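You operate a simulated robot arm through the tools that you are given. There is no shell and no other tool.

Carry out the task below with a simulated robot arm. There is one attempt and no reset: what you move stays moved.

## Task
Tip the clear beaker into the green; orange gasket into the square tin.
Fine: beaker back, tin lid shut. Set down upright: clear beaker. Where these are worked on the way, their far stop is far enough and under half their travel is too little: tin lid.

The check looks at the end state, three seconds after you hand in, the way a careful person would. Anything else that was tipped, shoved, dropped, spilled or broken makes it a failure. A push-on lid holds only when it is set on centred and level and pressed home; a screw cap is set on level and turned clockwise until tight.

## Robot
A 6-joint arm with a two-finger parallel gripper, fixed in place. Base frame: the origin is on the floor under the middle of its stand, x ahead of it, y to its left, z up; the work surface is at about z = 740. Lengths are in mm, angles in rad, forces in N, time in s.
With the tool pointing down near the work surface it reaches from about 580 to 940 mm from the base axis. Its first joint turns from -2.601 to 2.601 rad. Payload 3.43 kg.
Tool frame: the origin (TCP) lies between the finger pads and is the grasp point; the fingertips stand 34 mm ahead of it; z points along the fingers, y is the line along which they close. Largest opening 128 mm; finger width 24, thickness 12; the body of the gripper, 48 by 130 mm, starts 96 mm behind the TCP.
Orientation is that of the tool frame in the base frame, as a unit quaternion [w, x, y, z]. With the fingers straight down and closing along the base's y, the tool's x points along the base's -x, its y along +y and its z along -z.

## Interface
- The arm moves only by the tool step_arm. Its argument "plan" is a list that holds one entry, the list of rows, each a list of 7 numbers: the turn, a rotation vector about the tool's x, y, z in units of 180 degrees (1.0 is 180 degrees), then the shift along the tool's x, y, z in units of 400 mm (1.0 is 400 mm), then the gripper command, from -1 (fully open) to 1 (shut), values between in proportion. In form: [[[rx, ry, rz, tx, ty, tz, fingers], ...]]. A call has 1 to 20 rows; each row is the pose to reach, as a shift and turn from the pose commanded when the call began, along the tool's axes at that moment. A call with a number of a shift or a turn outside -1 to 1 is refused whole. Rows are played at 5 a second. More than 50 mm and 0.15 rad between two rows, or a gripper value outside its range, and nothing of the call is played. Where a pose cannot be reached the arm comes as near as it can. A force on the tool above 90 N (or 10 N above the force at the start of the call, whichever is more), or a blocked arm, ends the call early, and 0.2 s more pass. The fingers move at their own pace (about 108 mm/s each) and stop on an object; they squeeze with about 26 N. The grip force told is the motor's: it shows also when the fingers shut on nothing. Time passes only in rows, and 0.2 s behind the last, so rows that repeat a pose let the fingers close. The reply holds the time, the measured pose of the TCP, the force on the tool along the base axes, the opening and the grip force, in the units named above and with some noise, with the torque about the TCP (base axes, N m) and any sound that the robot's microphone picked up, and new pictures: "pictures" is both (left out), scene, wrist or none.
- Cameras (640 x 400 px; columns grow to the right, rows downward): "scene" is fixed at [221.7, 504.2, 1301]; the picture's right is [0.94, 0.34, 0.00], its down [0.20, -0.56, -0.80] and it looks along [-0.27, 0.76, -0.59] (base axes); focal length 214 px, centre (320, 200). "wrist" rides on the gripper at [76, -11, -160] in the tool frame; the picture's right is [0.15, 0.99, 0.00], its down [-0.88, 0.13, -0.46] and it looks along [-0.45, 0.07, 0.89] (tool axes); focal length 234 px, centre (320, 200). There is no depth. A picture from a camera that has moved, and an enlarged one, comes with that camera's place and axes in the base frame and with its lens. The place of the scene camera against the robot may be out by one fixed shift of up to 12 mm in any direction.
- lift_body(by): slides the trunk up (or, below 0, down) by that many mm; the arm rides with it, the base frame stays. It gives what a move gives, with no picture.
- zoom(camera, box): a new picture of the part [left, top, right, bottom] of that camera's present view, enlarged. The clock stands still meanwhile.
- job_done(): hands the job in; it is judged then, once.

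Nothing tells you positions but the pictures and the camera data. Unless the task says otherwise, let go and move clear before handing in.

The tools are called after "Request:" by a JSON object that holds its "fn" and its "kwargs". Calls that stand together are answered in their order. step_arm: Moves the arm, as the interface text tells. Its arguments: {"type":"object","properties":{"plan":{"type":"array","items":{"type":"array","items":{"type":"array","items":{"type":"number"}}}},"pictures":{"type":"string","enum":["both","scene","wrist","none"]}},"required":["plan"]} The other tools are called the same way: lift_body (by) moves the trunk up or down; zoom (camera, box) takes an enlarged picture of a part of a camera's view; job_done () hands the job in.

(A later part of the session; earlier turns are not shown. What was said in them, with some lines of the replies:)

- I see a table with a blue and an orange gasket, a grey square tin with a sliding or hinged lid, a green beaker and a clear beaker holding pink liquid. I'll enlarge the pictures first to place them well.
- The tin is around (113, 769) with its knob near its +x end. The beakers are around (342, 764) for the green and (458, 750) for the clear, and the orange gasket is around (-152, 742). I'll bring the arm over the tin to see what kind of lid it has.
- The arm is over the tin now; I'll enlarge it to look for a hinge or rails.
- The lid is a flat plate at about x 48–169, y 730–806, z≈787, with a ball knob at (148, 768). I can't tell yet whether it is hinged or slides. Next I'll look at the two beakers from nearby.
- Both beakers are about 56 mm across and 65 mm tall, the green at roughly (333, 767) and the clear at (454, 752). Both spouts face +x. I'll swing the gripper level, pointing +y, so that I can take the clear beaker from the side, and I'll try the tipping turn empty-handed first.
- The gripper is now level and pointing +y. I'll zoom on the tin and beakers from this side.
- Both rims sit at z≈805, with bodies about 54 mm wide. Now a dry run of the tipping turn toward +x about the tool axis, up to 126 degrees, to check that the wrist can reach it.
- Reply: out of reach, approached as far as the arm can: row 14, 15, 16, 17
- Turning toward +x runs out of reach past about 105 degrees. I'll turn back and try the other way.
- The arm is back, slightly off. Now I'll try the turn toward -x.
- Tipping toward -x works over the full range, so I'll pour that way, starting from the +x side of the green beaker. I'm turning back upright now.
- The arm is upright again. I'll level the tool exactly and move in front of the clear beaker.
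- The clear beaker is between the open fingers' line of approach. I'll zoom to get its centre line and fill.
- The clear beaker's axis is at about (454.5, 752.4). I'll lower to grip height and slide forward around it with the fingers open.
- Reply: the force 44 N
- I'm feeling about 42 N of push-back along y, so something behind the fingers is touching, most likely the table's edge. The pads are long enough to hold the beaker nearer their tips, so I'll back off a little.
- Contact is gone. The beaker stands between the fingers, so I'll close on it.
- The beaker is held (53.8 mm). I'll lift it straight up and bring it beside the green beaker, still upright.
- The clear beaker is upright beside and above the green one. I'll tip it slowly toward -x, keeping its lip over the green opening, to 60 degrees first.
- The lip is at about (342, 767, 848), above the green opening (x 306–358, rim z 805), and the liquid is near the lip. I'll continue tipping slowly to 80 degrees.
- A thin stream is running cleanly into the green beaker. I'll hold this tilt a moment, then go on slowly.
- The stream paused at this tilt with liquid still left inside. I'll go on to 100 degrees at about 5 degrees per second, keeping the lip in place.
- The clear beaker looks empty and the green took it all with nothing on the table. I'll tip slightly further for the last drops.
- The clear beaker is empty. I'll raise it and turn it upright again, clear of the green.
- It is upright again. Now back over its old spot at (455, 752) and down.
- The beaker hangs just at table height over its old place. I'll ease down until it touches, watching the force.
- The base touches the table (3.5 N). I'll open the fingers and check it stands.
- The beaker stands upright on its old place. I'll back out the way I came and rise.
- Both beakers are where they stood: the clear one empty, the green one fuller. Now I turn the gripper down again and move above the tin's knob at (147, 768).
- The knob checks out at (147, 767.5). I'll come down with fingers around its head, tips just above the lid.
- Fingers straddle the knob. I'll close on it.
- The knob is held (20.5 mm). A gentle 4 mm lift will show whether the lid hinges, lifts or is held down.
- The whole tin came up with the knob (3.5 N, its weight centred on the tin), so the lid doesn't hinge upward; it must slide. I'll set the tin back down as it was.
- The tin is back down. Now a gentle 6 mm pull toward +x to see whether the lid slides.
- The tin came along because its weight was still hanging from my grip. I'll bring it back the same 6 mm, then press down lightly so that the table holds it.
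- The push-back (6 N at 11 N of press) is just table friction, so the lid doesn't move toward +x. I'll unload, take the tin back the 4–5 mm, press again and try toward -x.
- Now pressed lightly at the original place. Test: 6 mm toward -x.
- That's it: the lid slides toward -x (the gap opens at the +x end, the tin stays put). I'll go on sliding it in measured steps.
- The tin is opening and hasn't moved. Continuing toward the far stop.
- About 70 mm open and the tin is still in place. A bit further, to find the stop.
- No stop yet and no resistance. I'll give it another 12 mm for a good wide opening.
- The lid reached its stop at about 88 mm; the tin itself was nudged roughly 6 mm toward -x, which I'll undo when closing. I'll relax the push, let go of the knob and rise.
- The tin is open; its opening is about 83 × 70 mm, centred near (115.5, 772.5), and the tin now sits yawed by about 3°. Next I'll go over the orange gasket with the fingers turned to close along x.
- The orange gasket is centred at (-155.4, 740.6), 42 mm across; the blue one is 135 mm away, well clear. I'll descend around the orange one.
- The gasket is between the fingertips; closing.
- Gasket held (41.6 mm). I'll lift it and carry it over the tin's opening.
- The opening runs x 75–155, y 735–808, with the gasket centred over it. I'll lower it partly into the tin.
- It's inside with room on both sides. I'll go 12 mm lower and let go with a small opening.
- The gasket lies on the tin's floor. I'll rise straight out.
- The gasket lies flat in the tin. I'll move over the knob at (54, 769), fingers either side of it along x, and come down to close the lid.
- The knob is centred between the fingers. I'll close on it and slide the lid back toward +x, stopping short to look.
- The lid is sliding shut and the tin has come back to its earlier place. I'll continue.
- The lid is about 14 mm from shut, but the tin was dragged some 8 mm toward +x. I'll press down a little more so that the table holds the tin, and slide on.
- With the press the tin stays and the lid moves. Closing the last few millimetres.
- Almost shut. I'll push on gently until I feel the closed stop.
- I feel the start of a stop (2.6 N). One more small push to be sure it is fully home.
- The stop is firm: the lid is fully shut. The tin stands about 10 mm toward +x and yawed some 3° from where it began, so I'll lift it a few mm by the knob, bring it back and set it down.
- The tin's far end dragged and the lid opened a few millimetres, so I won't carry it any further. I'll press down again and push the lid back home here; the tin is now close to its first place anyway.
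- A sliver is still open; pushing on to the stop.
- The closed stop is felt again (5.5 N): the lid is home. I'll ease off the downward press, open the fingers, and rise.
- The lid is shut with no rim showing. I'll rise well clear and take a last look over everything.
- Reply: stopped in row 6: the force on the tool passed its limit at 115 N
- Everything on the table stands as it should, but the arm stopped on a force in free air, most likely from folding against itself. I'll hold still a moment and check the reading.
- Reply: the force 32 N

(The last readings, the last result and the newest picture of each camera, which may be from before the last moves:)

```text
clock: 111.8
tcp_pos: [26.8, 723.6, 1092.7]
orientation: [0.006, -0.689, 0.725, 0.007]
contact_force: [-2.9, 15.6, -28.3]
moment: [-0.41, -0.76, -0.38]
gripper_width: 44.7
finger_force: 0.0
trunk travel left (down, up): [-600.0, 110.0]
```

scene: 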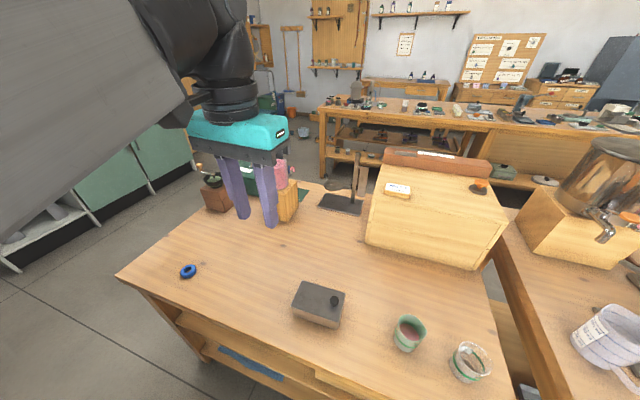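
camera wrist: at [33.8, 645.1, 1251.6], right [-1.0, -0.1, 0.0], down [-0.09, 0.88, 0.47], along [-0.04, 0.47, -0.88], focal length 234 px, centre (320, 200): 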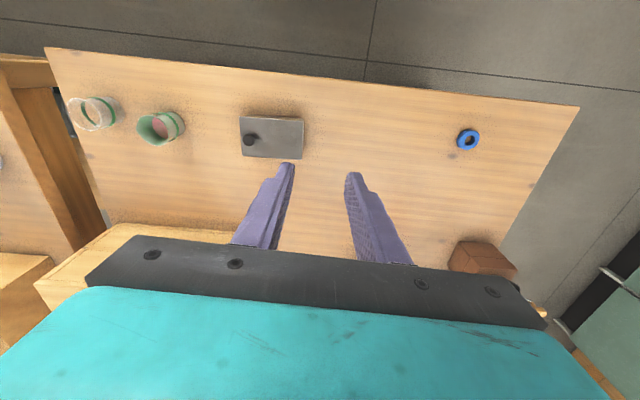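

The gripper bracket is pressing against the arm's own link. I'll move outward and a little down to free it.

Request:
{"fn": "step_arm", "kwargs": {"plan": [[[0, 0, 0, -0.04, 0.002, 0.035, 0.3], [0, 0, 0, -0.08, 0.004, 0.07, 0.3], [0, 0, 0, -0.12, 0.006, 0.09, 0.3], [0, 0, 0, -0.15, 0.0075, 0.1, 0.3], [0, 0, 0, -0.15, 0.0075, 0.1, 0.3]]], "pictures": "both"}}

```text
clock: 113.0
tcp_pos: [27.6, 784.1, 1053.4]
orientation: [0.005, -0.689, 0.724, 0.006]
contact_force: [0.7, -0.5, -0.7]
moment: [0.01, -0.01, 0.02]
gripper_width: 44.8
finger_force: 0.1
trunk travel left (down, up): [-600.0, 110.0]
camera wrist: at [33.6, 706.1, 1212.7], right [-1.0, -0.1, 0.0], down [-0.09, 0.88, 0.47], along [-0.04, 0.47, -0.88], focal length 234 px, centre (320, 200)
```

scene: 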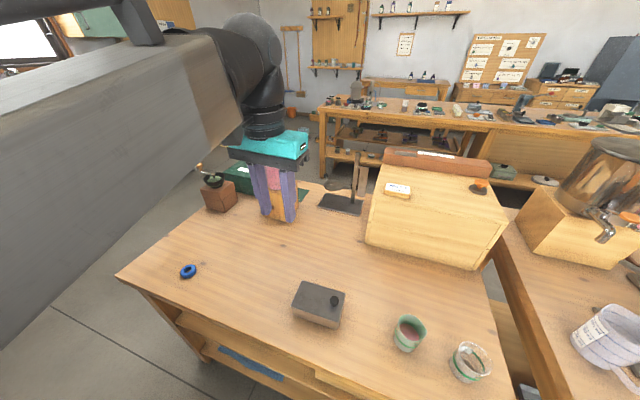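
wrist: 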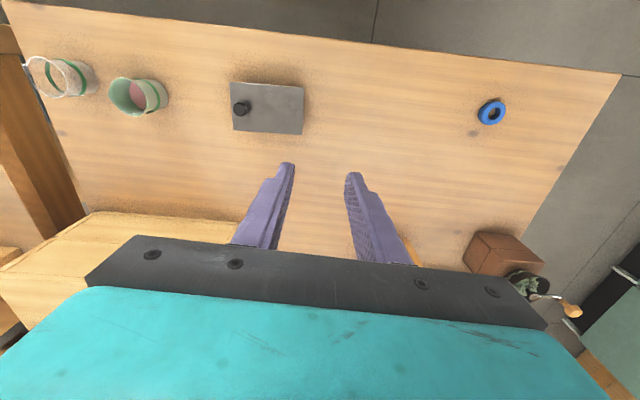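

The arm is free again with no force on the tool. One last close look at the tin.

Request:
{"fn": "zoom", "kwargs": {"camera": "wrist", "box": [210, 60, 330, 150]}}

Request:
{"fn": "zoom", "kwargs": {"camera": "scene", "box": [275, 270, 355, 335]}}

```text
4.44 times, centred on (270, 105) of wrist
camera zoom: at [33.6, 706.1, 1212.7], right [-1.0, -0.1, 0.0], down [-0.09, 0.88, 0.47], along [-0.04, 0.47, -0.88], focal length 1041 px, centre (542, 622)
```

zoom: 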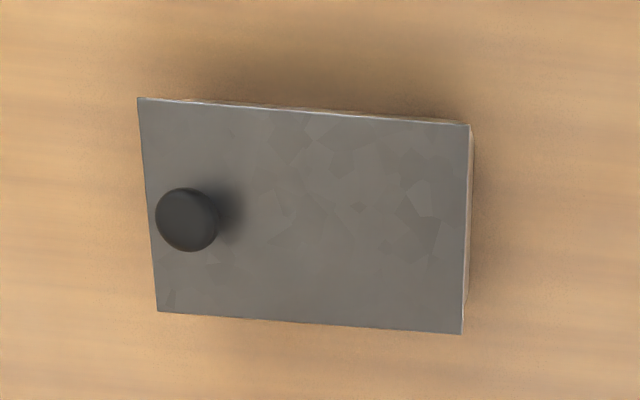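

```text
6.15 times, centred on (315, 302) of scene
camera zoom: at [221.7, 504.2, 1301.0], right [0.94, 0.34, 0.0], down [0.2, -0.56, -0.8], along [-0.27, 0.76, -0.59], focal length 1320 px, centre (351, -431)
```

zoom: 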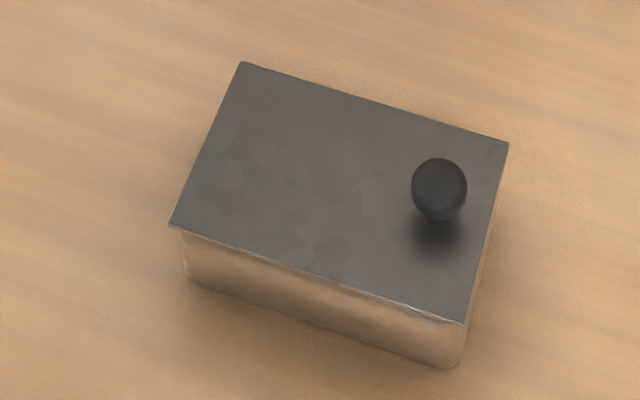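

The lid is fully shut over the gasket. The clear beaker stands upright and empty on its old spot, the green beaker holds the liquid, and the arm is clear, so I'm handing in.

Request:
{"fn": "job_done", "kwargs": {}}

```text
The job is handed in.
```

I handed the job in with all four parts done. I have no verdict from the check yet.

- **Pour:** The clear beaker's liquid went into the green beaker. The clear one looked empty, and I saw nothing spilled on the table.
- **Beaker back:** The clear beaker stands upright on its old spot. The green beaker was not moved.
- **Gasket:** The orange gasket lies flat inside the square tin. The blue one was left alone.
- **Tin lid:** It slides rather than hinges. I opened it to its far stop, then pushed it shut until I felt the closed stop twice.

- **Tin moved:** Testing and sliding the lid left the tin about 11 mm toward +x and turned roughly 3° from where it began. I tried to move it back by the knob, but the lid began to open, so I shut it again and left the tin there.
- **Force stop:** On the final retreat the tool force reached 115 N in open air, most likely the arm folding against itself. I freed it, and nothing on the table looked disturbed.
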